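You operate a simulated robot arm through the tools that you are given. There is no shell and no other tool. Be economical: measure what you need, move in short steps, check, and stop when the job is done.

You are at the controls of a simulated two-armed robot. One attempt, no reset.

Task
Scrub the grease out of the copper pan with the soaped green brush.
Fine: hold the pan steady while you scrub; brush back after, clean pan onto the cork pad. Set down upright: green brush. What is to be rubbed or washed off counts as gone when no trace of it is left.

Only the result counts: the job must be done as asked and must still hold three seconds after the hand-in. Knocking over, shifting, dropping, spilling or breaking anything else fails it.

Robot
Two 6-joint arms with two-finger parallel grippers on one trunk, on a base that drives. Base frame: it is fixed to the floor where the robot stands at the start and does not move with it; the origin is under the middle of the robot, x ahead of it, y to its left, z up. Units: m, rad, N and s.
The left shoulder is at the start at [0.06, 0.187, 1.297], the right one opposite. With the tool pointing down near the work surface each hand reaches from about 0.1 to 0.58 m from the robot's upright axis, wherever it stands, measured 20 degrees to its own side. Places, roughly: copper pan (40x20x8 cm) [0.5, 0.3, 0.9]; cork pad [0.5, 0.9, 0.9]; green brush (8x6x10 cm) [0.5, -0.2, 0.9]; soap tin (9x9x4 cm) [0.6, 0, 0.9]. Payload 1.57 kg a hand.
Tool frame (each hand has its own): the origin (TCP) lies between the finger pads and is the grasp point; the fingertips stand 0.03 m ahead of it; z points along the fingers, y is the line along which they close. Largest opening 0.11 m; finger width 0.024, thickness 0.012; the body of the gripper, 0.048 by 0.112 m, starts 0.078 m behind the TCP.
Orientation is that of the tool frame in the base frame, as [roll, pitch, yaw] about the fixed x, y, z axes, in that order (R = Rz(yaw) Ry(pitch) Rx(roll)). With the fingers straight down and closing along the base's y, the tool's x points along the base's -x, its y along +y and its z along -z.

Tools
- The arms move only by the tool drive_tool. It takes "left_steps", "right_steps" or both (then of equal length, played together; a hand with none holds still); each is a list of rows, each a list of 7 numbers: the turn, a rotation vector about the tool's x, y, z in rad, then the shift along the tool's x, y, z in m, then the gripper command, from -1 (shut) to 1 (fully open), values between in proportion. In form: [[rx, ry, rz, x, y, z, grip], ...]. A call has 1 to 8 rows; each row shifts and turns the commanded pose from where the row before left it, along the tool's axes as they then stand. Rows are played at 5 a second. More than 0.05 m and 0.15 rad between two rows, or a gripper value outside its range, and nothing of the call is played. A pose out of reach is approached as far as the arm can. The call stops where the force on the tool passes 40 N (or 10 N more than at its start, if that is more) or the arm is blocked; 0.2 s more then pass. Each finger travels about 0.153 m/s and halts on what it meets, pressing with about 37 N; the grip force reading is that of the motor and also rises with nothing between the fingers. The clock runs only during rows and for 0.2 s after the last one: add rows that do not move to give the fingers time. It gives the time, the measured TCP pose, the force on the tool (base axes), the opening and the grip force at its end, in the units of the frame above (readings bear some noise), with the torque about the TCP (base axes, N m) and any sound that the robot's microphone picked up.
- Cameras (640 x 400 px; columns grow to the right, rows downward): "scene" is now at [0.0084, 0.0214, 1.8307]; the picture's right is [0.31, -0.95, 0.00], its down [-0.80, -0.26, -0.55] and it looks along [0.52, 0.17, -0.84] (base axes); focal length 264 px, centre (320, 200). "left" rides on the left gripper at [0.07, -0.016, -0.141] in its tool frame; the picture's right is [0.23, 0.97, 0.00], its down [-0.86, 0.20, -0.48] and it looks along [-0.47, 0.11, 0.88] (tool axes); focal length 222 px, centre (320, 200). "right" rides on the right gripper at [0.07, 0.016, -0.141] in its tool frame; the picture's right is [-0.23, 0.97, 0.00], its down [-0.86, -0.20, -0.48] and it looks along [-0.47, -0.11, 0.88] (tool axes); focal length 222 px, centre (320, 200). There is no depth. A picture from a camera that has moved, and an enlarged one, comes with that camera's place and axes in the base frame and with its lens.
- get_image(camera): a new picture of that camera. It takes no simulated time.
- move_column(by): slides the trunk up (or, below 0, down) by that many m; the arms and the scene camera ride with it, the base frame stays. It gives what a move gives, with no picture.
- roll_base(legs): drives the robot by 1 to 6 legs, each [ahead, left, turn to the left] in m, m and rad, along the robot's own axes; the way and the turn of a leg run together, so that a leg with both is an arc; at most 1.5 m and 3.142 rad a leg. The arms and the cameras ride along, it lands a little off, and it stops where it bumps. It gives what a move gives.
- turn_head(pan, tilt): turns the head with the scene camera to pan (to the left, within 1.501 rad either way) and tilt (down, from -0.506 to 1.204), counted from straight ahead of the robot. It gives what a move gives.
- close_up(camera, box): a new picture of the part [left, top, right, bottom] of that camera's present view, enlarged. It takes no simulated time.
- finish_job(): hands the job in; it is judged then, once.

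Go step by step. Nothing tells you exact positions but the pictures and the camera data: compare them with the known pose of the tool, close in by small moves and look again before you grip or let go. The budget is 120 turns and 92 pictures, counting those below and the enlarged ones. Unless the task says otherwise, let go and move clear before handing in, and close with one line.

The tools are called after ">>>" as a command line: name --argument value ..., lists and objects as JSON in quotes. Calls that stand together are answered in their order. drive_tool: Moves the arms, as the interface text tells. Its arguments: {"type":"object","properties":{"left_steps":{"type":"array"},"right_steps":{"type":"array"}},"required":[]} The other tools are called the same way: move_column (by) slides the trunk up or down; roll_base (legs) drives the base; turn_head (pan, tilt) turns the head that bears the scene camera; get_image (camera) takes a picture; close_up (camera, box) takes an enlarged picture of a part of a camera's view; finish_job () hands the job in.

At the start:

```text
t: 0.0
left_ee_pos: [0.3271, 0.3652, 1.2618]
left_tool_rot: [-3.141, 0.0, -3.141]
left_force: [0.1, -0.7, -0.3]
left_ft_torque: [0.01, 0.01, 0.03]
left_opening: 0.1101
left_finger_force: 0.0
right_ee_pos: [0.2813, 0.0027, 1.2356]
right_tool_rot: [-3.141, 0.0, 3.141]
right_force: [0.1, 0.0, 0.4]
right_ft_torque: [0.01, 0.02, 0.0]
right_opening: 0.1099
right_finger_force: 0.0
trunk travel left (down, up): [-0.925, 0.065]
robot x, y, heading: [-0.001, 0.0022, 0.002]
head pan, tilt: [0.312, 0.995]
```

scene: 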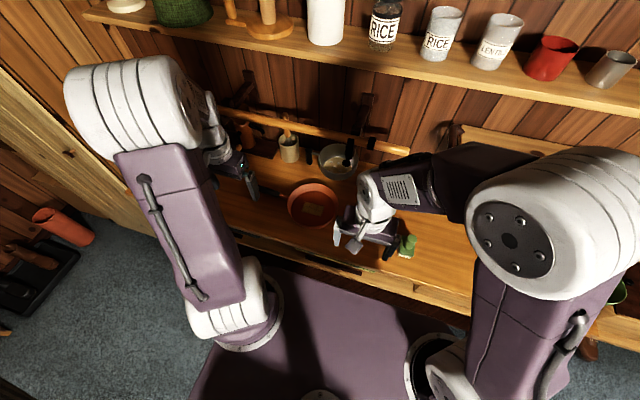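
right: 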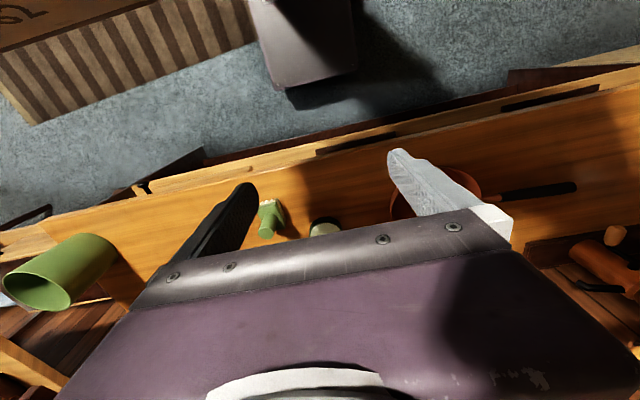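
left: 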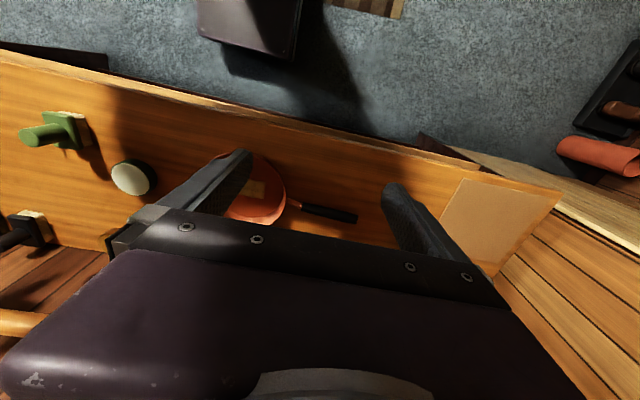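

I see the counter with the pan, its handle pointing left (+y), the upright green brush at about (0.47, -0.13) and the soap tin at about (0.56, -0.03). Before moving, I'll look closer.

>>> close_up --camera "left" --box '[0, 80, 400, 330]'

>>> close_up --camera "scene" --box '[200, 90, 520, 290]'

>>> close_up --camera "right" --box '[220, 140, 600, 260]'

```text
1.60 times, centred on (200, 205) of left
camera zoom: at [0.2585, 0.3489, 1.4023], right [-0.23, 0.97, 0.0], down [0.86, 0.2, 0.48], along [0.47, 0.11, -0.88], focal length 355 px, centre (512, 192)
```

zoom: 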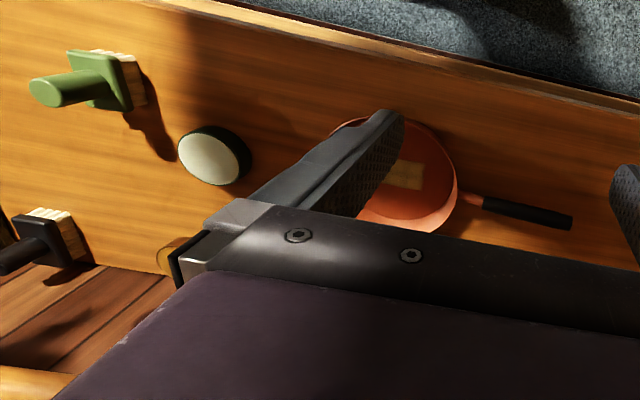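

```text
2.00 times, centred on (360, 190) of scene
camera zoom: at [0.0084, 0.0214, 1.8307], right [0.31, -0.95, 0.0], down [-0.8, -0.26, -0.55], along [0.52, 0.17, -0.84], focal length 527 px, centre (240, 220)
```

zoom: 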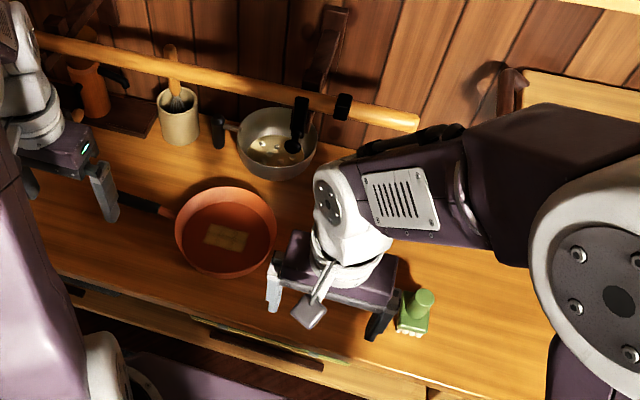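

```text
1.68 times, centred on (410, 200) of right
camera zoom: at [0.2116, 0.0189, 1.3783], right [0.23, 0.97, 0.0], down [0.86, -0.2, 0.48], along [0.47, -0.11, -0.88], focal length 374 px, centre (168, 200)
```

zoom: 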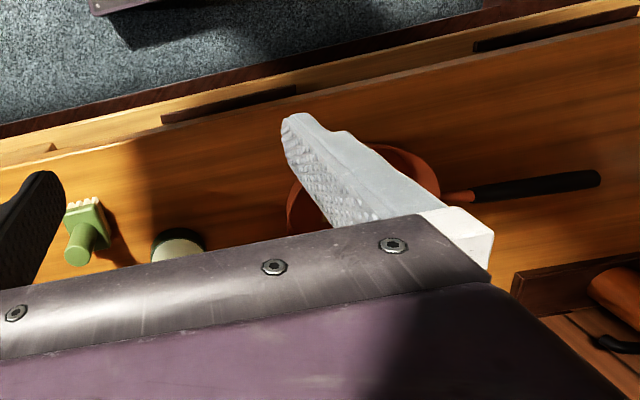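

The tin is at roughly (0.57, -0.04), the brush handle top at (0.48, -0.16, 0.97), and there is a rectangular grease patch in the pan. I check the room between base and counter, to see whether I can move closer.

>>> turn_head --pan 0.0 --tilt 1.2

>>> get_image --camera "scene"

```text
t: 0.8
left_ee_pos: [0.3269, 0.3645, 1.2623]
left_tool_rot: [3.141, 0.0, 3.139]
left_force: [1.3, -0.7, 0.6]
left_ft_torque: [0.0, -0.01, 0.02]
left_opening: 0.11
left_finger_force: 0.0
right_ee_pos: [0.2806, 0.0026, 1.2353]
right_tool_rot: [3.141, 0.0, -3.141]
right_force: [0.5, 0.3, 0.4]
right_ft_torque: [0.02, 0.0, 0.02]
right_opening: 0.11
right_finger_force: 0.0
trunk travel left (down, up): [-0.925, 0.065]
robot x, y, heading: [-0.0011, 0.0021, -0.001]
head pan, tilt: [0.0, 1.201]
```

```text
85 pictures are left
camera scene: at [-0.0023, 0.0001, 1.8177], right [0.0, -1.0, 0.0], down [-0.93, 0.0, -0.36], along [0.36, 0.0, -0.93], focal length 264 px, centre (320, 200)
```

scene: 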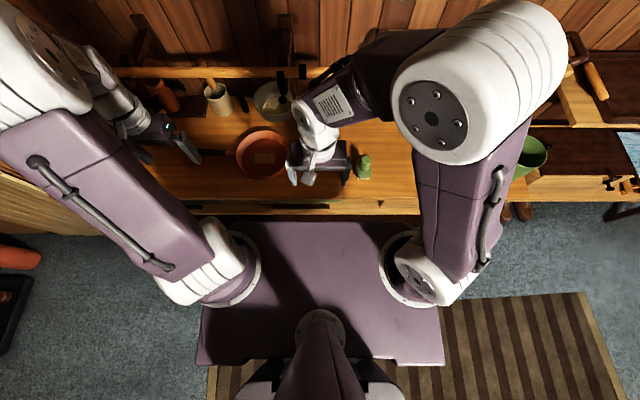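

The shoulder deck ends at x≈0.15 and the counter edge lies at x≈0.35, so there is room to move forward a little. I roll 0.08 ahead and 0.12 left, so one standpoint serves brush, tin and pan.

>>> roll_base --legs '[[0.08, 0.12, 0]]'

>>> turn_head --pan 0.0 --tilt 0.9

>>> get_image --camera "scene"

>>> get_image --camera "right"

```text
t: 2.1
left_ee_pos: [0.405, 0.4815, 1.2649]
left_tool_rot: [3.141, 0.001, 3.14]
left_force: [0.0, 0.5, -0.3]
left_ft_torque: [0.02, -0.04, 0.02]
left_opening: 0.11
left_finger_force: 0.1
right_ee_pos: [0.3588, 0.1203, 1.2365]
right_tool_rot: [3.14, 0.0, -3.141]
right_force: [0.3, -0.6, 0.9]
right_ft_torque: [0.0, -0.04, 0.03]
right_opening: 0.1099
right_finger_force: 0.1
trunk travel left (down, up): [-0.925, 0.065]
robot x, y, heading: [0.0749, 0.1162, 0.001]
head pan, tilt: [0.0, 1.201]
```

```text
t: 3.0
left_ee_pos: [0.4059, 0.4859, 1.2622]
left_tool_rot: [3.141, 0.0, -3.14]
left_force: [0.0, -0.6, 0.3]
left_ft_torque: [0.01, 0.02, -0.03]
left_opening: 0.1101
left_finger_force: 0.2
right_ee_pos: [0.3603, 0.123, 1.2355]
right_tool_rot: [3.141, 0.001, 3.141]
right_force: [0.9, 0.4, 0.4]
right_ft_torque: [-0.02, 0.05, 0.0]
right_opening: 0.1097
right_finger_force: 0.1
trunk travel left (down, up): [-0.925, 0.065]
robot x, y, heading: [0.0785, 0.1201, -0.002]
head pan, tilt: [0.0, 0.901]
```

```text
84 pictures are left
camera scene: at [0.0973, 0.1206, 1.8375], right [0.0, -1.0, 0.0], down [-0.78, 0.0, -0.62], along [0.62, 0.0, -0.78], focal length 264 px, centre (320, 200)
```

scene: 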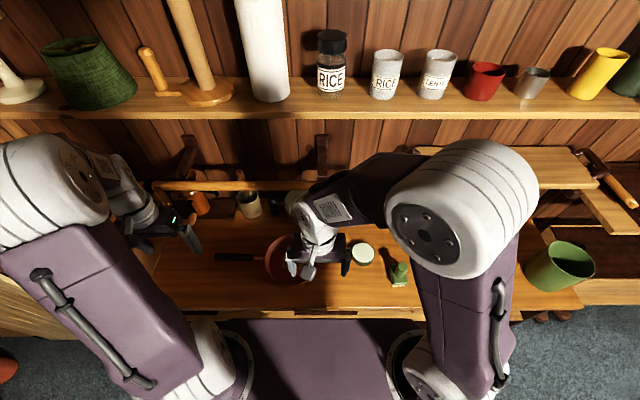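

```text
83 pictures are left
camera right: at [0.2914, 0.1392, 1.3783], right [0.23, 0.97, 0.0], down [0.86, -0.2, 0.48], along [0.47, -0.11, -0.88], focal length 222 px, centre (320, 200)
```

right: 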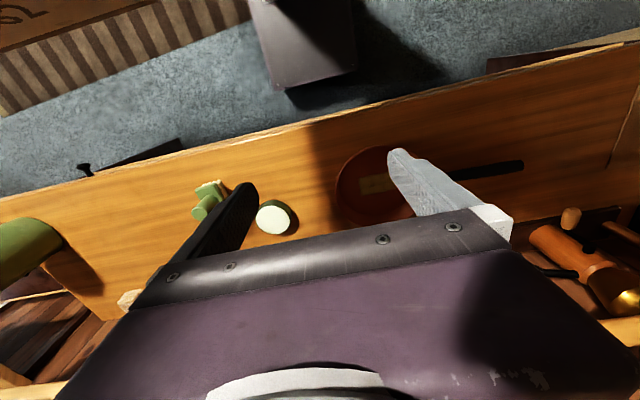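

The robot stands clear. Next I bring the right hand above the brush.

>>> drive_tool --right_steps '[[0, 0, 0, -0.0174, -0.041, 0.0186, 1], [0, 0, 0, -0.0174, -0.041, 0.0186, 1], [0, 0, 0, -0.0174, -0.041, 0.0186, 1], [0, 0, 0, -0.0174, -0.041, 0.0186, 1], [0, 0, 0, -0.0174, -0.041, 0.0186, 1], [0, 0, 0, -0.0174, -0.041, 0.0186, 1], [0, 0, 0, -0.0174, -0.041, 0.0186, 1]]'

>>> get_image --camera "right"

>>> get_image --camera "scene"

```text
t: 4.5
left_ee_pos: [0.4064, 0.4831, 1.2617]
left_tool_rot: [3.139, 0.0, -3.14]
left_force: [-0.3, 0.2, 0.2]
left_ft_torque: [0.04, 0.01, -0.04]
left_opening: 0.1101
left_finger_force: 0.1
right_ee_pos: [0.4826, -0.1658, 1.1041]
right_tool_rot: [3.14, 0.0, 3.141]
right_force: [0.5, -0.7, 1.6]
right_ft_torque: [0.01, 0.0, 0.0]
right_opening: 0.1097
right_finger_force: 0.1
trunk travel left (down, up): [-0.925, 0.065]
robot x, y, heading: [0.0784, 0.1166, 0.0]
head pan, tilt: [0.0, 0.901]
```

```text
82 pictures are left
camera right: at [0.4136, -0.1511, 1.2467], right [0.23, 0.97, 0.0], down [0.86, -0.2, 0.48], along [0.46, -0.11, -0.88], focal length 222 px, centre (320, 200)
```

right: 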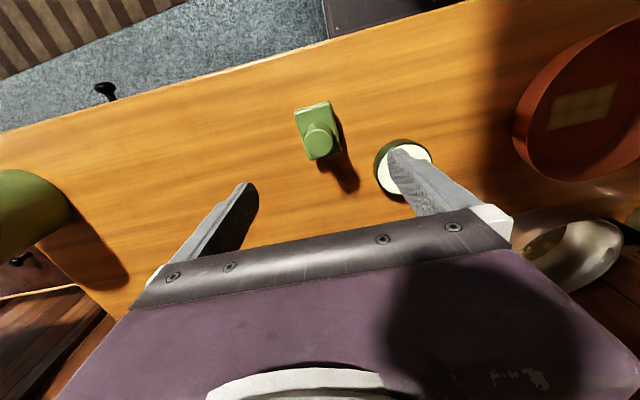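

```text
81 pictures are left
camera scene: at [0.0976, 0.1169, 1.8376], right [0.0, -1.0, 0.0], down [-0.78, 0.0, -0.62], along [0.62, 0.0, -0.78], focal length 264 px, centre (320, 200)
```

scene: 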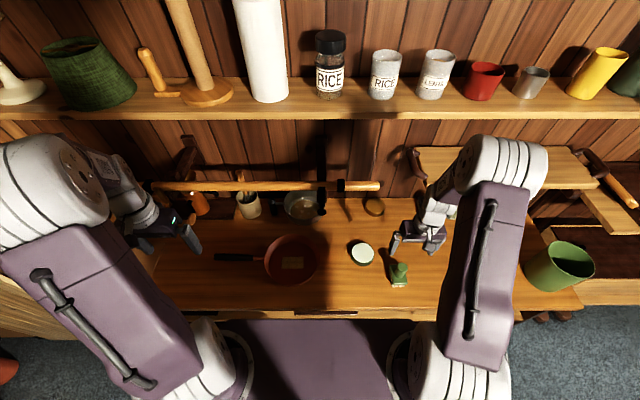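

The brush handle sits between the fingers, at about (0.479, -0.165), with the block's long side along x. I go down halfway and check.

>>> drive_tool --right_steps '[[0, 0, 0, 0.003, 0, 0.03, 1], [0, 0, 0, 0, 0, 0.03, 1], [0, 0, 0, 0, 0, 0.03, 1]]'

>>> get_image --camera "right"

>>> close_up --camera "scene" --box '[320, 200, 480, 300]'

```text
t: 5.3
left_ee_pos: [0.4078, 0.4833, 1.2615]
left_tool_rot: [-3.141, 0.0, -3.141]
left_force: [0.2, 0.9, 0.6]
left_ft_torque: [-0.01, -0.05, 0.04]
left_opening: 0.1101
left_finger_force: 0.0
right_ee_pos: [0.4808, -0.1665, 1.0159]
right_tool_rot: [-3.14, -0.001, 3.14]
right_force: [0.5, 0.7, 0.0]
right_ft_torque: [0.02, -0.02, -0.02]
right_opening: 0.11
right_finger_force: 0.0
trunk travel left (down, up): [-0.925, 0.065]
robot x, y, heading: [0.0791, 0.1196, 0.003]
head pan, tilt: [0.0, 0.901]
```

```text
80 pictures are left
camera right: at [0.411, -0.1494, 1.1578], right [0.23, 0.97, 0.0], down [0.86, -0.2, 0.48], along [0.47, -0.11, -0.88], focal length 222 px, centre (320, 200)
```

right: 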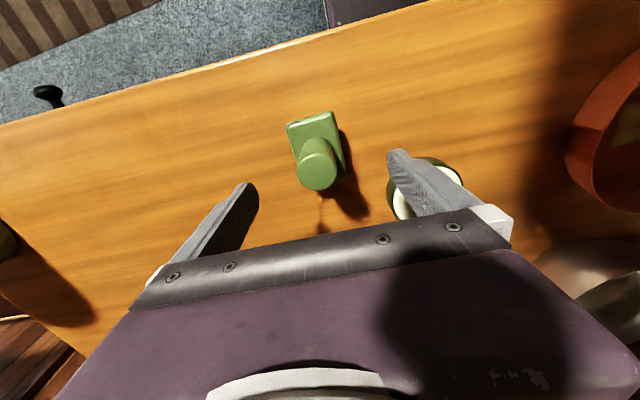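

```text
4.00 times, centred on (400, 250) of scene
camera zoom: at [0.0973, 0.1189, 1.8376], right [0.0, -1.0, 0.0], down [-0.78, 0.0, -0.62], along [0.62, 0.0, -0.78], focal length 1054 px, centre (0, 0)
```

zoom: 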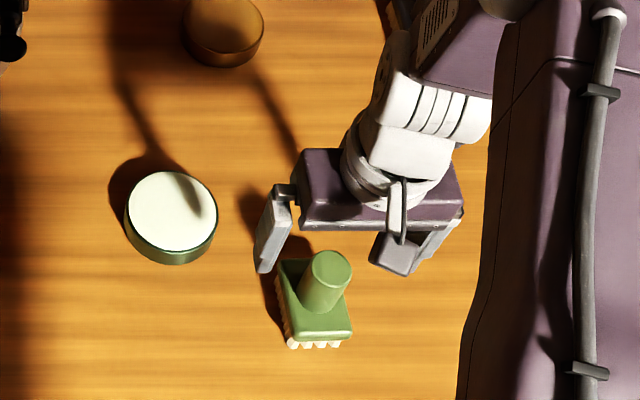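

The handle centre is about 8 mm further ahead. I correct that, go down to TCP z≈0.956 and close.

>>> drive_tool --right_steps '[[0, 0, 0, -0.008, -0.002, 0, 1], [0, 0, 0, 0, 0, 0.03, 1], [0, 0, 0, 0, 0, 0.029, 1], [0, 0, 0, 0, 0, 0, 1], [0, 0, 0, 0, 0, 0, -1], [0, 0, 0, 0, 0, 0, -1], [0, 0, 0, 0, 0, 0, -1], [0, 0, 0, 0, 0, 0, -1]]'

>>> get_image --camera "right"

>>> close_up --camera "scene" --box '[320, 200, 480, 300]'

```text
t: 7.2
left_ee_pos: [0.407, 0.4849, 1.2606]
left_tool_rot: [-3.14, 0.002, 3.141]
left_force: [-0.5, 0.6, -0.4]
left_ft_torque: [0.01, 0.03, -0.03]
left_opening: 0.1101
left_finger_force: 0.0
right_ee_pos: [0.4876, -0.1672, 0.9571]
right_tool_rot: [3.141, 0.0, 3.14]
right_force: [-0.9, -1.1, 2.5]
right_ft_torque: [-0.03, -0.03, 0.0]
right_opening: 0.0347
right_finger_force: 36.2
trunk travel left (down, up): [-0.925, 0.065]
robot x, y, heading: [0.0835, 0.1161, -0.003]
head pan, tilt: [0.0, 0.901]
```

```text
78 pictures are left
camera right: at [0.4182, -0.1514, 1.0994], right [0.23, 0.97, 0.0], down [0.85, -0.2, 0.48], along [0.47, -0.11, -0.88], focal length 222 px, centre (320, 200)
```

right: 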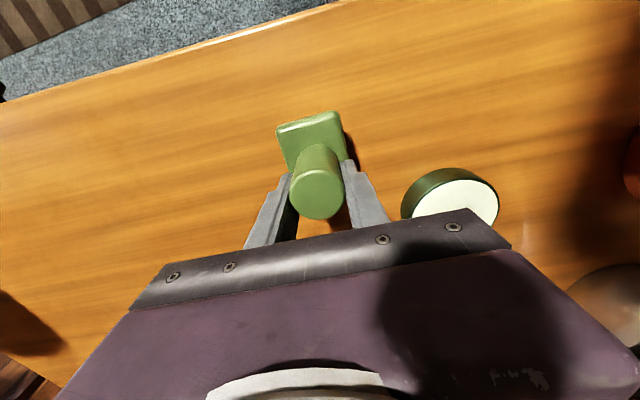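

```text
4.00 times, centred on (400, 250) of scene
camera zoom: at [0.0963, 0.1192, 1.8375], right [0.0, -1.0, 0.0], down [-0.78, 0.0, -0.62], along [0.62, 0.0, -0.78], focal length 1054 px, centre (0, 0)
```

zoom: 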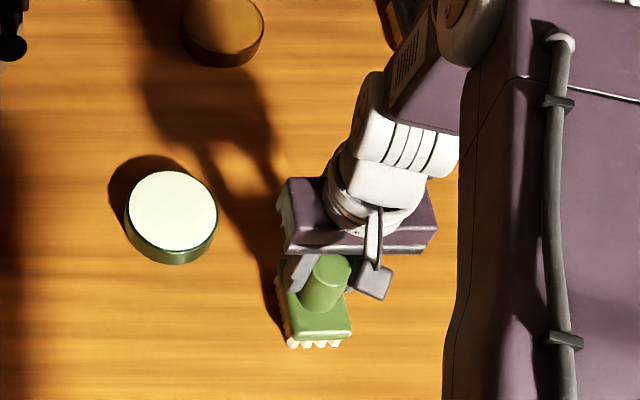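

The brush is held; the pose to return it to is (0.4876, -0.1672, 0.957). I lift it and carry it above the tin at about (0.573, -0.047).

>>> drive_tool --right_steps '[[0, 0, 0, 0, 0, -0.04, -1], [0, 0, 0, 0, 0, -0.04, -1], [0, 0, 0, -0.0214, 0.03, 0, -1], [0, 0, 0, -0.0214, 0.03, 0, -1], [0, 0, 0, -0.0214, 0.03, 0, -1], [0, 0, 0, -0.0214, 0.03, 0, -1], [0, 0, 0, 0, 0, 0, -1]]'

>>> get_image --camera "right"

>>> close_up --camera "scene" --box '[300, 200, 460, 300]'

```text
t: 8.8
left_ee_pos: [0.4062, 0.4843, 1.2616]
left_tool_rot: [3.141, -0.001, 3.141]
left_force: [-0.6, -0.4, 0.0]
left_ft_torque: [0.0, 0.02, 0.04]
left_opening: 0.1101
left_finger_force: 0.1
right_ee_pos: [0.5724, -0.0468, 1.0359]
right_tool_rot: [-3.141, -0.003, 3.141]
right_force: [0.0, 0.2, -1.4]
right_ft_torque: [0.04, -0.01, -0.01]
right_opening: 0.0347
right_finger_force: 37.0
trunk travel left (down, up): [-0.925, 0.065]
robot x, y, heading: [0.0816, 0.1187, 0.002]
head pan, tilt: [0.0, 0.901]
```

```text
76 pictures are left
camera right: at [0.5035, -0.0308, 1.1785], right [0.23, 0.97, 0.0], down [0.86, -0.2, 0.48], along [0.46, -0.11, -0.88], focal length 222 px, centre (320, 200)
```

right: 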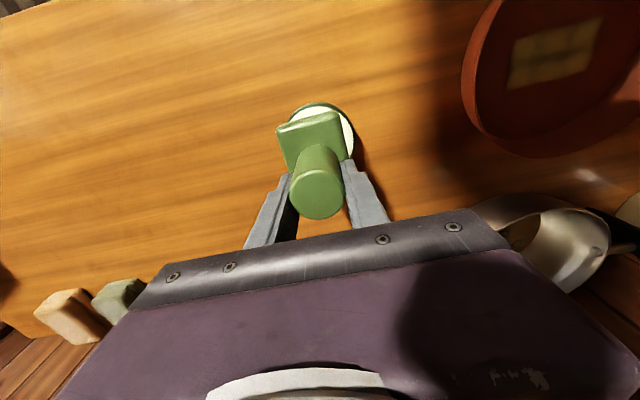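

```text
4.00 times, centred on (380, 250) of scene
camera zoom: at [0.0975, 0.1192, 1.8375], right [0.0, -1.0, 0.0], down [-0.78, 0.0, -0.62], along [0.62, 0.0, -0.78], focal length 1054 px, centre (80, 0)
```

zoom: 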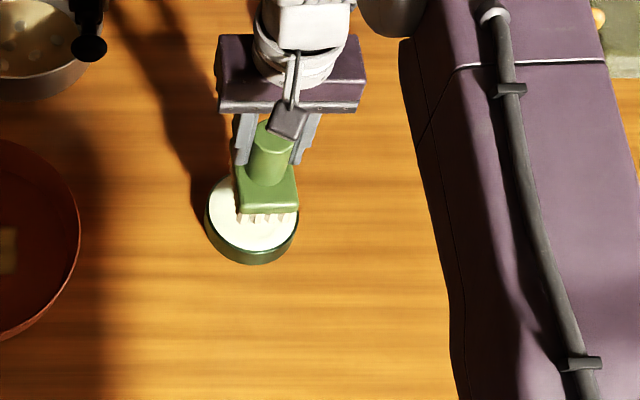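

The brush hangs about 8 mm too far right over the tin. I correct that and lower gently onto the soap.

>>> drive_tool --right_steps '[[0, 0, 0, 0, 0.008, 0, -1], [0, 0, 0, 0, 0, 0.015, -1], [0, 0, 0, 0, 0, 0.01, -1], [0, 0, 0, 0, 0, 0.01, -1], [0, 0, 0, 0, 0, 0.004, -1], [0, 0, 0, 0, 0, 0, -1]]'

>>> close_up --camera "scene" --box '[300, 200, 460, 300]'

```text
t: 10.2
left_ee_pos: [0.4077, 0.4844, 1.2626]
left_tool_rot: [-3.14, 0.0, -3.141]
left_force: [-0.2, -1.1, 0.7]
left_ft_torque: [-0.04, 0.01, 0.0]
left_opening: 0.1101
left_finger_force: 0.1
right_ee_pos: [0.5726, -0.0382, 0.9977]
right_tool_rot: [-3.141, -0.001, 3.142]
right_force: [0.7, -0.4, -1.0]
right_ft_torque: [0.03, 0.01, 0.0]
right_opening: 0.0348
right_finger_force: 37.0
trunk travel left (down, up): [-0.925, 0.065]
robot x, y, heading: [0.0802, 0.1187, 0.001]
head pan, tilt: [0.0, 0.901]
```

```text
4.00 times, centred on (380, 250) of scene
camera zoom: at [0.0968, 0.1191, 1.8375], right [0.0, -1.0, 0.0], down [-0.78, 0.0, -0.62], along [0.62, 0.0, -0.78], focal length 1054 px, centre (80, 0)
```

zoom: 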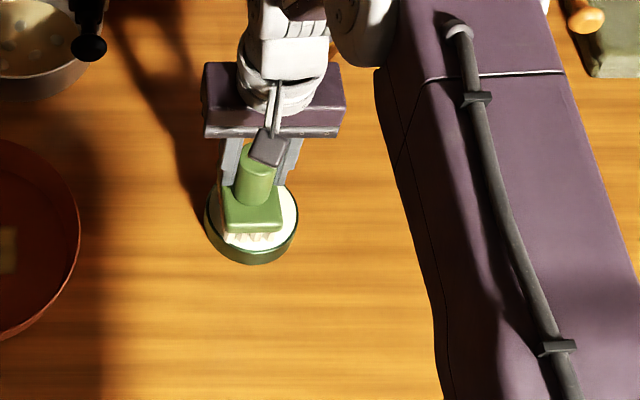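

It's well centred and just above the soap. I lower further until contact shows.

>>> drive_tool --right_steps '[[0, 0, 0, 0, 0, 0.003, -1], [0, 0, 0, 0, 0, 0.002, -1], [0, 0, 0, 0, 0, 0, -1]]'

>>> close_up --camera "scene" --box '[330, 225, 410, 275]'

```text
t: 10.9
left_ee_pos: [0.4061, 0.4838, 1.2624]
left_tool_rot: [-3.141, 0.0, 3.141]
left_force: [0.4, 0.1, 0.3]
left_ft_torque: [0.03, -0.04, -0.01]
left_opening: 0.1098
left_finger_force: 0.1
right_ee_pos: [0.5741, -0.0406, 0.9934]
right_tool_rot: [-3.141, 0.0, 3.141]
right_force: [0.2, 1.0, -1.8]
right_ft_torque: [0.0, 0.0, -0.01]
right_opening: 0.0347
right_finger_force: 36.8
trunk travel left (down, up): [-0.925, 0.065]
robot x, y, heading: [0.0809, 0.1211, -0.001]
head pan, tilt: [0.0, 0.901]
```

```text
8.00 times, centred on (370, 250) of scene
camera zoom: at [0.0968, 0.1194, 1.8375], right [0.0, -1.0, 0.0], down [-0.78, 0.0, -0.62], along [0.62, 0.0, -0.78], focal length 2109 px, centre (-80, -200)
```

zoom: 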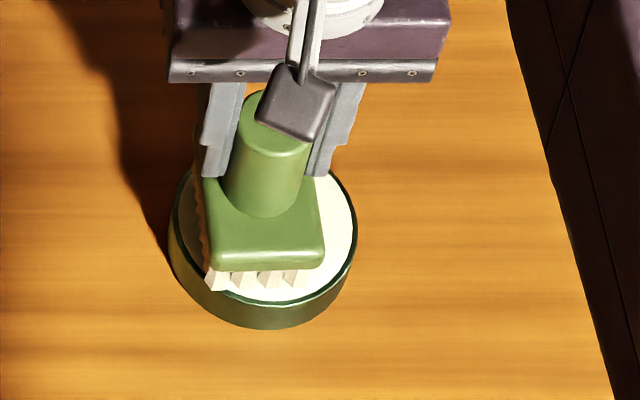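

No contact force yet. I go on by small steps.

>>> drive_tool --right_steps '[[0, 0, 0, 0, 0, 0.002, -1], [0, 0, 0, 0, 0, 0.002, -1], [0, 0, 0, 0, 0, 0, -1]]'

>>> close_up --camera "scene" --box '[330, 225, 410, 275]'

```text
t: 11.8
left_ee_pos: [0.4081, 0.4837, 1.2625]
left_tool_rot: [3.14, 0.0, -3.141]
left_force: [-0.4, -0.4, 0.2]
left_ft_torque: [-0.01, -0.02, -0.02]
left_opening: 0.1099
left_finger_force: 0.1
right_ee_pos: [0.5723, -0.0385, 0.9881]
right_tool_rot: [-3.139, 0.001, -3.141]
right_force: [-0.8, -0.1, -1.5]
right_ft_torque: [0.0, -0.03, -0.01]
right_opening: 0.0348
right_finger_force: 36.7
trunk travel left (down, up): [-0.925, 0.065]
robot x, y, heading: [0.0778, 0.1211, 0.002]
head pan, tilt: [0.0, 0.901]
```

```text
8.00 times, centred on (370, 250) of scene
camera zoom: at [0.0969, 0.1195, 1.8375], right [0.0, -1.0, 0.0], down [-0.78, 0.0, -0.62], along [0.62, 0.0, -0.78], focal length 2109 px, centre (-80, -200)
```

zoom: 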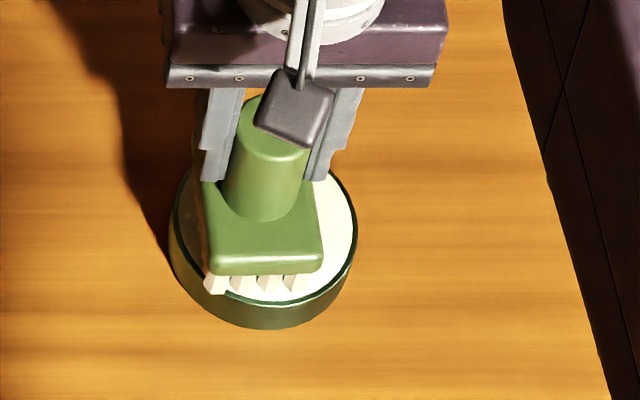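

The bristles have now sunk into the soap without force. I dip 2 mm more with a short hold, then lift to see whether the brush carries soap.

>>> drive_tool --right_steps '[[0, 0, 0, 0, 0, 0.002, -1], [0, 0, 0, 0, 0, 0, -1], [0, 0, 0, 0, 0, 0, -1], [0, 0, 0, 0, 0, 0, -1], [0, 0, 0, 0, 0, -0.03, -1], [0, 0, 0, 0, 0, -0.04, -1], [0, 0, 0, 0, 0, 0, -1]]'

>>> close_up --camera "scene" --box '[310, 200, 430, 275]'

>>> get_image --camera "left"

```text
t: 13.3
left_ee_pos: [0.4061, 0.4843, 1.2621]
left_tool_rot: [3.14, 0.001, -3.141]
left_force: [0.5, -0.1, -0.5]
left_ft_torque: [0.0, 0.02, 0.01]
left_opening: 0.1101
left_finger_force: 0.1
right_ee_pos: [0.5719, -0.0372, 1.0567]
right_tool_rot: [-3.141, -0.004, 3.14]
right_force: [-0.3, -0.5, -0.8]
right_ft_torque: [-0.01, -0.03, -0.01]
right_opening: 0.0345
right_finger_force: 37.3
trunk travel left (down, up): [-0.925, 0.065]
robot x, y, heading: [0.079, 0.1215, -0.0]
head pan, tilt: [0.0, 0.901]
```

```text
5.33 times, centred on (370, 238) of scene
camera zoom: at [0.097, 0.1193, 1.8375], right [0.0, -1.0, 0.0], down [-0.78, 0.0, -0.62], along [0.62, 0.0, -0.78], focal length 1406 px, centre (53, 0)
```

zoom: 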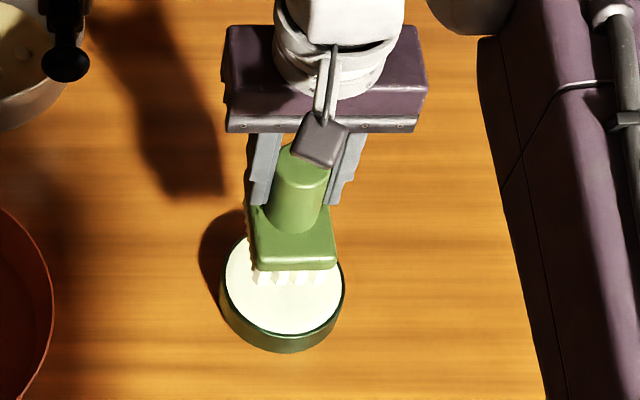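

```text
70 pictures are left
camera left: at [0.3381, 0.4684, 1.4022], right [-0.23, 0.97, 0.0], down [0.86, 0.2, 0.48], along [0.47, 0.11, -0.88], focal length 222 px, centre (320, 200)
```

left: 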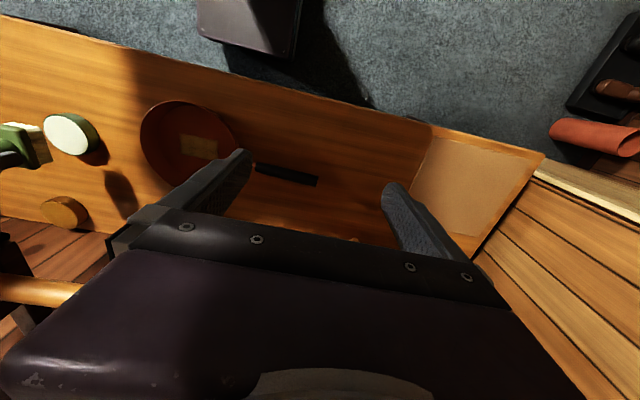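

The bristles have turned whiter, so they're soaped. Now the left hand: I turn it a quarter about its axis, so the fingers close across the pan handle (along y at x≈0.547, y 0.365–0.513), while lowering.

>>> drive_tool --left_steps '[[0, 0, 0.1428, 0, 0, 0.012, 1], [0, 0, 0.1428, 0, 0, 0.012, 1], [0, 0, 0.1428, 0, 0, 0.012, 1], [0, 0, 0.1428, 0, 0, 0.012, 1], [0, 0, 0.1428, 0, 0, 0.012, 1], [0, 0, 0.1428, 0, 0, 0.012, 1], [0, 0, 0.1428, 0, 0, 0.012, 1], [0, 0, 0.1428, 0, 0, 0.012, 1]]'

>>> drive_tool --left_steps '[[0, 0, 0.1428, 0, 0, 0.012, 1], [0, 0, 0.1428, 0, 0, 0.012, 1], [0, 0, 0.1428, 0, 0, 0.012, 1], [0, 0, 0, 0, 0, 0, 1]]'

```text
t: 15.2
left_ee_pos: [0.4069, 0.4835, 1.1663]
left_tool_rot: [-3.14, 0.0, 1.996]
left_force: [0.4, -0.1, 1.0]
left_ft_torque: [0.0, -0.02, 0.0]
left_opening: 0.11
left_finger_force: 0.1
right_ee_pos: [0.5743, -0.0374, 1.0578]
right_tool_rot: [3.14, 0.0, -3.141]
right_force: [0.6, 0.7, -1.2]
right_ft_torque: [-0.01, -0.01, 0.01]
right_opening: 0.0347
right_finger_force: 37.3
trunk travel left (down, up): [-0.925, 0.065]
robot x, y, heading: [0.078, 0.1201, 0.005]
head pan, tilt: [0.0, 0.901]
```

```text
t: 16.1
left_ee_pos: [0.4067, 0.4839, 1.1305]
left_tool_rot: [3.14, 0.001, 1.569]
left_force: [-0.3, -0.1, 0.4]
left_ft_torque: [0.03, 0.02, -0.01]
left_opening: 0.1096
left_finger_force: 0.2
right_ee_pos: [0.5711, -0.038, 1.0573]
right_tool_rot: [-3.141, 0.0, -3.141]
right_force: [-0.4, 0.0, -2.2]
right_ft_torque: [0.0, -0.01, -0.03]
right_opening: 0.0349
right_finger_force: 37.3
trunk travel left (down, up): [-0.925, 0.065]
robot x, y, heading: [0.0817, 0.1212, 0.004]
head pan, tilt: [0.0, 0.901]
```

The left tool's y axis now points along +x. I move it above the handle.

>>> drive_tool --left_steps '[[0, 0, 0, -0.01725, 0.035, 0.015, 1], [0, 0, 0, -0.01725, 0.035, 0.015, 1], [0, 0, 0, -0.01725, 0.035, 0.015, 1], [0, 0, 0, -0.01725, 0.035, 0.015, 1], [0, 0, 0, 0, 0, 0, 1]]'

>>> get_image --camera "left"

>>> close_up --camera "scene" --box '[180, 180, 340, 280]'

```text
t: 17.4
left_ee_pos: [0.5463, 0.4159, 1.0694]
left_tool_rot: [-3.141, -0.001, 1.57]
left_force: [-0.5, -0.4, 0.1]
left_ft_torque: [-0.02, -0.01, -0.02]
left_opening: 0.11
left_finger_force: 0.1
right_ee_pos: [0.573, -0.0375, 1.0577]
right_tool_rot: [3.141, -0.002, -3.141]
right_force: [0.2, -0.1, -1.4]
right_ft_torque: [-0.03, -0.03, 0.02]
right_opening: 0.0345
right_finger_force: 36.5
trunk travel left (down, up): [-0.925, 0.065]
robot x, y, heading: [0.0768, 0.1176, -0.001]
head pan, tilt: [0.0, 0.901]
```

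```text
69 pictures are left
camera left: at [0.5313, 0.4852, 1.2097], right [0.97, 0.23, 0.0], down [0.2, -0.85, 0.48], along [0.11, -0.47, -0.88], focal length 222 px, centre (320, 200)
```

left: 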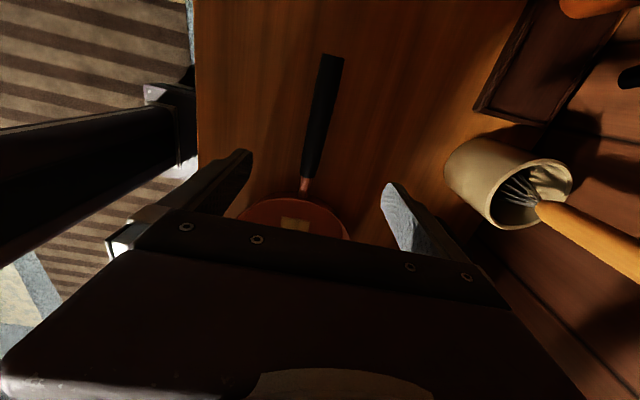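

```text
4.00 times, centred on (260, 230) of scene
camera zoom: at [0.097, 0.1195, 1.8375], right [0.0, -1.0, 0.0], down [-0.78, 0.0, -0.62], along [0.62, 0.0, -0.78], focal length 1054 px, centre (560, 80)
```

zoom: 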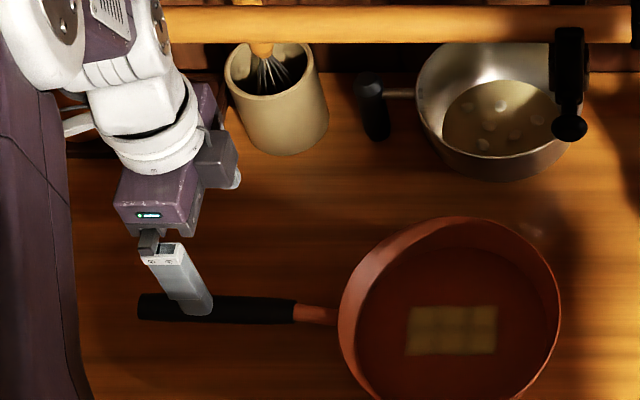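

The handle lies at x≈0.541 and z≈0.93 in the region I want. I lower part way and check.

>>> drive_tool --left_steps '[[0, 0, 0, 0, -0.005, 0.03, 1], [0, 0, 0, 0, 0, 0.03, 1], [0, 0, 0, 0, 0, 0.025, 1], [0, 0, 0, 0, 0, 0, 1]]'

>>> get_image --camera "left"

>>> close_up --camera "scene" --box '[180, 200, 340, 300]'

```text
t: 18.4
left_ee_pos: [0.54, 0.4145, 0.985]
left_tool_rot: [-3.141, 0.0, 1.569]
left_force: [-1.2, 0.4, -0.6]
left_ft_torque: [0.01, 0.02, -0.01]
left_opening: 0.1097
left_finger_force: 0.0
right_ee_pos: [0.5714, -0.0385, 1.0577]
right_tool_rot: [3.141, 0.0, 3.14]
right_force: [1.1, -0.6, -1.2]
right_ft_torque: [0.0, 0.01, 0.03]
right_opening: 0.0347
right_finger_force: 37.2
trunk travel left (down, up): [-0.925, 0.065]
robot x, y, heading: [0.0809, 0.1224, 0.006]
head pan, tilt: [0.0, 0.901]
```

```text
67 pictures are left
camera left: at [0.5257, 0.4854, 1.1255], right [0.97, 0.23, 0.0], down [0.2, -0.86, 0.48], along [0.11, -0.47, -0.88], focal length 222 px, centre (320, 200)
```

left: 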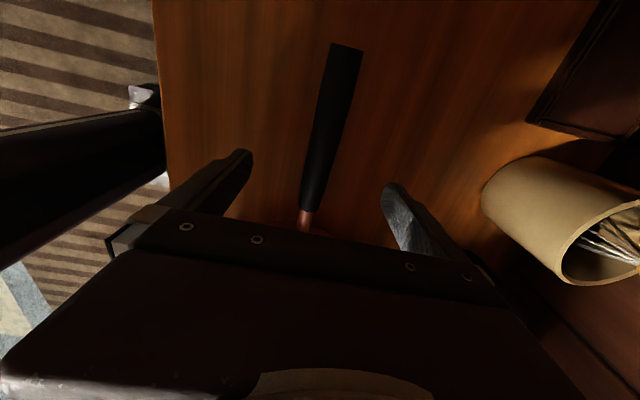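

```text
4.00 times, centred on (260, 250) of scene
camera zoom: at [0.0969, 0.1191, 1.8375], right [0.0, -1.0, 0.0], down [-0.78, 0.0, -0.62], along [0.62, 0.0, -0.78], focal length 1054 px, centre (560, 0)
```

zoom: 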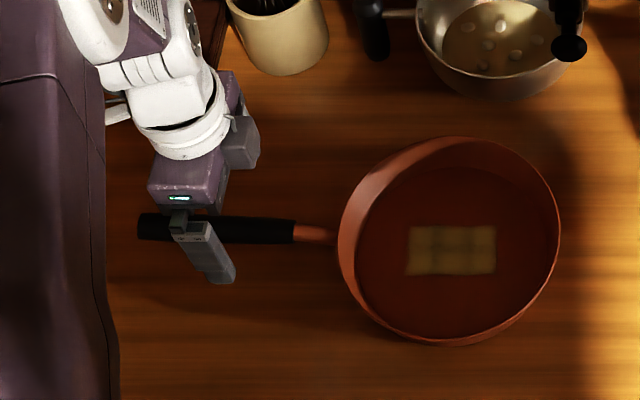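

The handle is between the fingers. I lower to z≈0.94 and close on it.

>>> drive_tool --left_steps '[[0, 0, 0, 0, 0.001, 0.025, 1], [0, 0, 0, 0, 0, 0.02, 1], [0, 0, 0, 0, 0, 0, 0], [0, 0, 0, 0, 0, 0, -0.5], [0, 0, 0, 0, 0, 0, -1], [0, 0, 0, 0, 0, 0, -1], [0, 0, 0, 0, 0, 0, -1]]'

>>> get_image --camera "left"

>>> close_up --camera "scene" --box '[180, 200, 340, 300]'

```text
t: 19.9
left_ee_pos: [0.5421, 0.4149, 0.9393]
left_tool_rot: [3.142, 0.0, 1.571]
left_force: [-2.0, -0.9, -0.3]
left_ft_torque: [0.2, 0.14, -0.13]
left_opening: 0.0263
left_finger_force: 36.6
right_ee_pos: [0.571, -0.0394, 1.0579]
right_tool_rot: [3.141, 0.0, -3.141]
right_force: [-0.1, -0.4, -2.1]
right_ft_torque: [-0.04, -0.01, 0.02]
right_opening: 0.0346
right_finger_force: 37.3
trunk travel left (down, up): [-0.925, 0.065]
robot x, y, heading: [0.0792, 0.1227, -0.001]
head pan, tilt: [0.0, 0.901]
```

```text
65 pictures are left
camera left: at [0.5268, 0.4853, 1.0804], right [0.97, 0.23, 0.0], down [0.2, -0.86, 0.48], along [0.11, -0.47, -0.88], focal length 222 px, centre (320, 200)
```

left: 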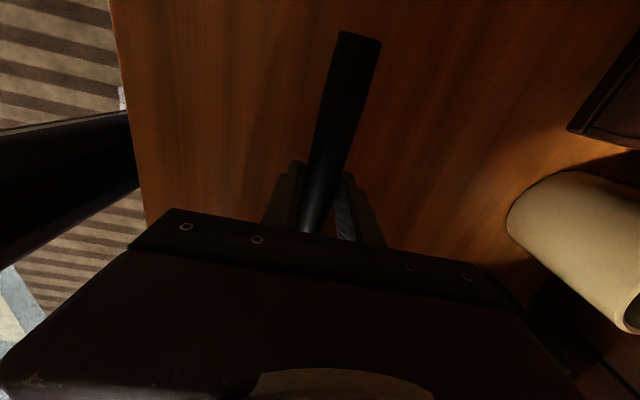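

```text
4.00 times, centred on (260, 250) of scene
camera zoom: at [0.0969, 0.1194, 1.8375], right [0.0, -1.0, 0.0], down [-0.78, 0.0, -0.62], along [0.62, 0.0, -0.78], focal length 1054 px, centre (560, 0)
```

zoom: 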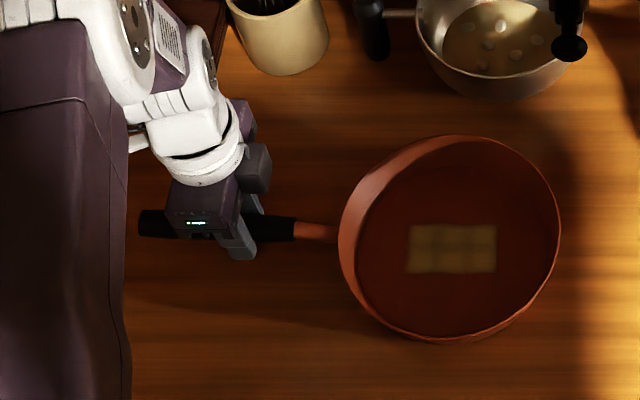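

The handle is held (opening 26 mm). The grease spans about x 0.525–0.576, y 0.184–0.269. I carry the brush above it at (0.551, 0.225).

>>> drive_tool --right_steps '[[0, 0, 0, 0, 0, -0.02, -1], [0, 0, 0, 0.0035, 0.0438, 0, -1], [0, 0, 0, 0.0035, 0.0438, 0, -1], [0, 0, 0, 0.0035, 0.0438, 0, -1], [0, 0, 0, 0.0035, 0.0438, 0, -1], [0, 0, 0, 0.0035, 0.0438, 0, -1], [0, 0, 0, 0.0035, 0.0438, 0, -1], [0, 0, 0, 0, 0, 0, -1]]'

>>> get_image --camera "right"

>>> close_up --camera "scene" --box '[200, 180, 360, 280]'

```text
t: 20.8
left_ee_pos: [0.542, 0.4124, 0.9414]
left_tool_rot: [3.141, -0.003, 1.571]
left_force: [0.4, -1.3, 1.7]
left_ft_torque: [-1.05, 0.03, -0.05]
left_opening: 0.0266
left_finger_force: 37.0
right_ee_pos: [0.5655, 0.0365, 1.0756]
right_tool_rot: [-3.133, -0.004, 3.138]
right_force: [0.1, 0.0, -1.3]
right_ft_torque: [0.03, -0.02, -0.02]
right_opening: 0.0347
right_finger_force: 36.8
trunk travel left (down, up): [-0.925, 0.065]
robot x, y, heading: [0.0814, 0.1176, -0.0]
head pan, tilt: [0.0, 0.901]
stopped in row 4 (right hand): the force on the tool passed its limit at 84 N (the readings are from after the stop); the commanded pose is now the measured one
```

```text
63 pictures are left
camera right: at [0.4975, 0.0531, 1.2178], right [0.23, 0.97, -0.01], down [0.86, -0.2, 0.48], along [0.46, -0.11, -0.88], focal length 222 px, centre (320, 200)
```

right: 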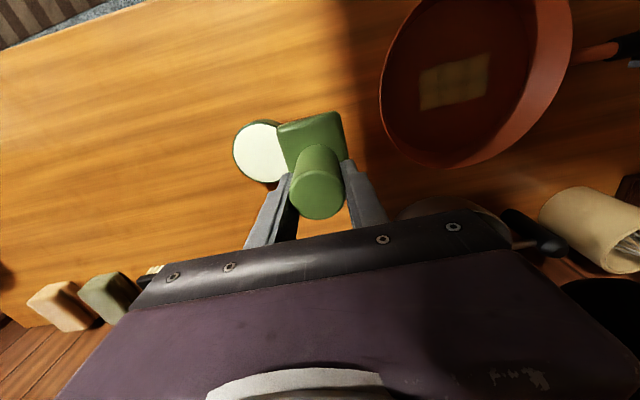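

```text
4.00 times, centred on (280, 230) of scene
camera zoom: at [0.0973, 0.1143, 1.8375], right [0.0, -1.0, 0.0], down [-0.78, 0.0, -0.62], along [0.62, 0.0, -0.78], focal length 1054 px, centre (480, 80)
```

zoom: 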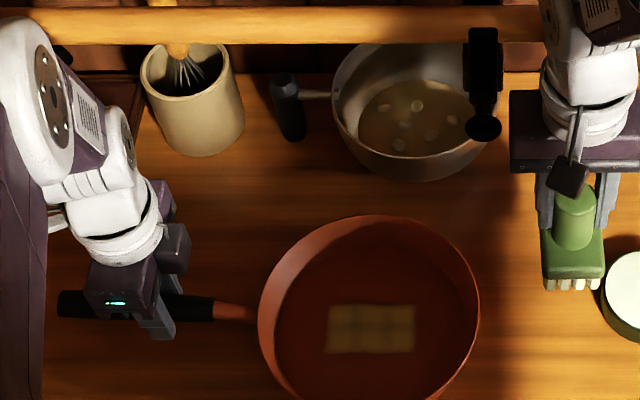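

The right arm hit something, with 84 N. I look at the whole view before moving on.

>>> get_image --camera "scene"

>>> close_up --camera "scene" --box '[270, 120, 430, 220]'

```text
61 pictures are left
camera scene: at [0.0973, 0.1143, 1.8375], right [0.0, -1.0, 0.0], down [-0.78, 0.0, -0.62], along [0.62, 0.0, -0.78], focal length 264 px, centre (320, 200)
```

scene: 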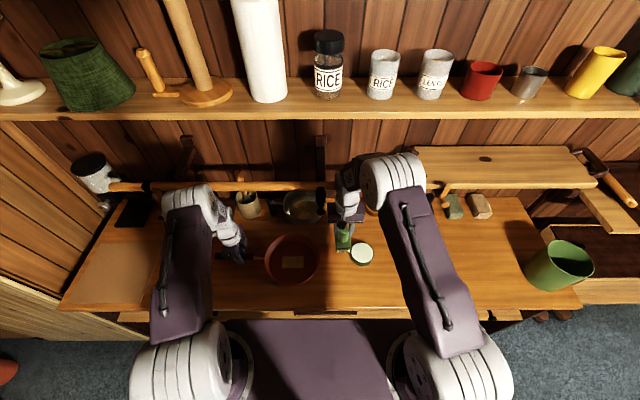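

```text
4.00 times, centred on (350, 170) of scene
camera zoom: at [0.0973, 0.1143, 1.8375], right [0.0, -1.0, 0.0], down [-0.78, 0.0, -0.62], along [0.62, 0.0, -0.78], focal length 1054 px, centre (200, 320)
```

zoom: 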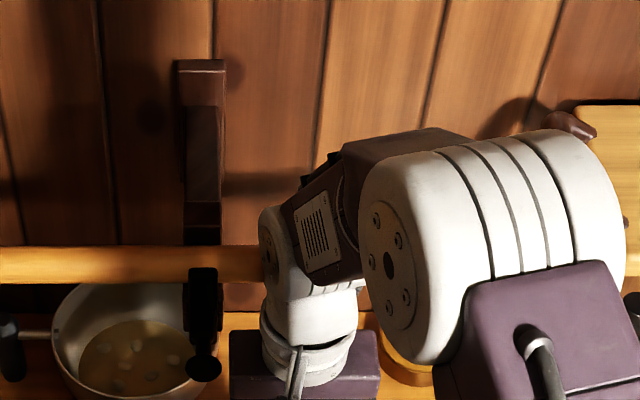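

The rail over the counter ends at about (0.62, -0.06, 1.25), with a black utensil hanging near (0.61, 0.11). The right wrist touched the rail end, but nothing shifted. I go back towards the robot to x≈0.465 and pass there.

>>> drive_tool --right_steps '[[0, 0, 0, 0.025, -0.004, 0, -1], [0, 0, 0, 0.025, 0, 0, -1], [0, 0, 0, 0.025, 0, 0, -1], [0, 0, 0, 0.025, 0, 0, -1], [0, 0, 0, 0, 0, 0, -1]]'

>>> drive_tool --right_steps '[[0, 0, 0, 0, 0.035, 0, -1], [0, 0, 0, 0, 0.035, 0, -1], [0, 0, 0, 0, 0.035, 0, -1], [0, 0, 0, 0, 0.035, 0, -1], [0, 0, 0, 0, 0.035, 0, -1], [0, 0, 0, 0, 0.02, 0, -1], [0, 0, 0, 0, 0, 0, -1]]'

>>> get_image --camera "scene"

```text
t: 22.0
left_ee_pos: [0.5411, 0.4153, 0.9397]
left_tool_rot: [3.142, 0.0, 1.569]
left_force: [-1.5, 0.7, -0.6]
left_ft_torque: [0.28, 0.01, -0.15]
left_opening: 0.0263
left_finger_force: 37.4
right_ee_pos: [0.4668, 0.035, 1.0761]
right_tool_rot: [-3.135, -0.004, 3.138]
right_force: [-0.8, -0.1, -2.0]
right_ft_torque: [-0.01, 0.01, 0.05]
right_opening: 0.0345
right_finger_force: 36.9
trunk travel left (down, up): [-0.925, 0.065]
robot x, y, heading: [0.0786, 0.1203, -0.001]
head pan, tilt: [0.0, 0.901]
```

```text
t: 23.6
left_ee_pos: [0.5418, 0.4151, 0.9408]
left_tool_rot: [-3.141, 0.001, 1.573]
left_force: [0.1, -1.0, 0.3]
left_ft_torque: [0.12, -0.03, 0.0]
left_opening: 0.026
left_finger_force: 36.6
right_ee_pos: [0.4663, 0.231, 1.0738]
right_tool_rot: [-3.134, -0.003, 3.137]
right_force: [0.0, -0.1, -0.6]
right_ft_torque: [0.0, 0.01, -0.01]
right_opening: 0.0346
right_finger_force: 37.0
trunk travel left (down, up): [-0.925, 0.065]
robot x, y, heading: [0.0785, 0.1175, -0.002]
head pan, tilt: [0.0, 0.901]
```

```text
59 pictures are left
camera scene: at [0.0972, 0.1196, 1.8375], right [0.0, -1.0, 0.0], down [-0.78, 0.0, -0.62], along [0.62, 0.0, -0.78], focal length 264 px, centre (320, 200)
```

scene: 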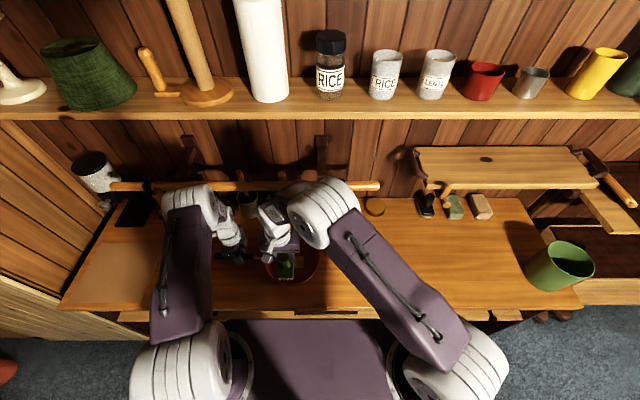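

The path is clear. I lower the brush into the pan, keeping slightly towards the robot because of the rail.

>>> drive_tool --right_steps '[[0, 0, 0, -0.025, -0.003, 0.01, -1], [0, 0, 0, -0.025, -0.003, 0.01, -1], [0, 0, 0, -0.012, 0, 0.02, -1], [0, 0, 0, 0, 0, 0.02, -1], [0, 0, 0, 0, 0, 0.02, -1], [0, 0, 0, 0, 0, 0.01, -1], [0, 0, 0, 0, 0, 0, -1]]'

>>> close_up --camera "scene" --box '[200, 200, 360, 300]'

>>> get_image --camera "right"

```text
t: 25.2
left_ee_pos: [0.5427, 0.415, 0.9409]
left_tool_rot: [-3.141, 0.0, 1.571]
left_force: [-0.7, 0.4, 0.4]
left_ft_torque: [0.07, 0.0, -0.1]
left_opening: 0.0263
left_finger_force: 37.4
right_ee_pos: [0.528, 0.2245, 0.9846]
right_tool_rot: [-3.136, -0.003, 3.139]
right_force: [0.7, 0.6, -2.0]
right_ft_torque: [-0.01, -0.03, 0.03]
right_opening: 0.0348
right_finger_force: 36.5
trunk travel left (down, up): [-0.925, 0.065]
robot x, y, heading: [0.0808, 0.1182, 0.0]
head pan, tilt: [0.0, 0.901]
```

```text
4.00 times, centred on (280, 250) of scene
camera zoom: at [0.0969, 0.1197, 1.8375], right [0.0, -1.0, 0.0], down [-0.78, 0.0, -0.62], along [0.62, 0.0, -0.78], focal length 1054 px, centre (480, 0)
```

zoom: 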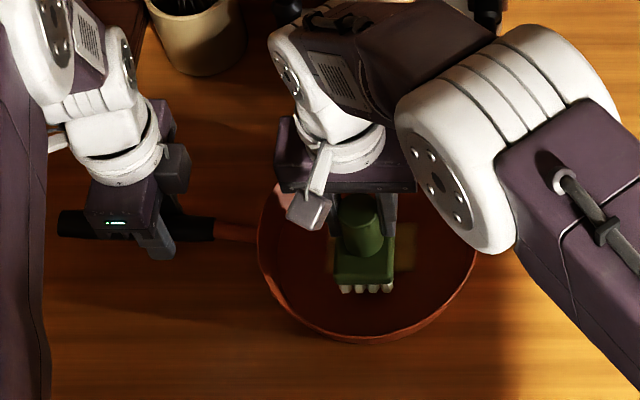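

```text
57 pictures are left
camera right: at [0.4598, 0.2418, 1.1268], right [0.23, 0.97, -0.01], down [0.86, -0.2, 0.48], along [0.46, -0.12, -0.88], focal length 222 px, centre (320, 200)
```

right: 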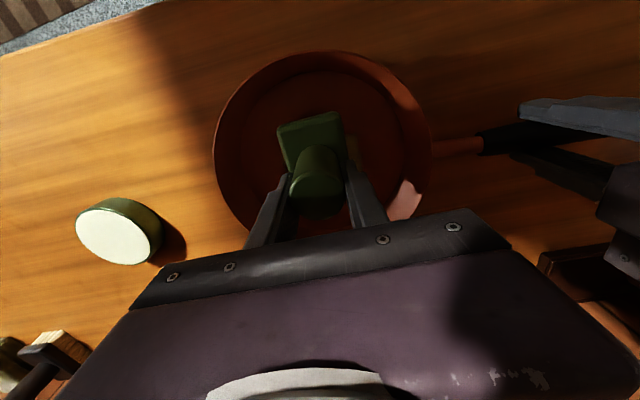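

The brush is in the pan over the grease. I move 12 mm forward and lower to contact.

>>> drive_tool --right_steps '[[0, 0, 0, -0.012, 0, 0, -1], [0, 0, 0, 0, 0, 0.01, -1], [0, 0, 0, 0, 0, 0.008, -1], [0, 0, 0, 0, 0, 0.003, -1], [0, 0, 0, 0, 0, 0.002, -1], [0, 0, 0, 0, 0, 0, -1]]'

```text
t: 26.6
left_ee_pos: [0.5414, 0.4154, 0.9401]
left_tool_rot: [3.139, 0.0, 1.57]
left_force: [2.7, 3.4, -6.3]
left_ft_torque: [0.7, -0.16, 0.19]
left_opening: 0.0265
left_finger_force: 37.0
right_ee_pos: [0.5413, 0.2242, 0.963]
right_tool_rot: [-3.136, -0.001, 3.138]
right_force: [-3.3, -4.5, 16.4]
right_ft_torque: [0.06, -0.13, 0.03]
right_opening: 0.0348
right_finger_force: 36.8
trunk travel left (down, up): [-0.925, 0.065]
robot x, y, heading: [0.0792, 0.1209, -0.008]
head pan, tilt: [0.0, 0.901]
```

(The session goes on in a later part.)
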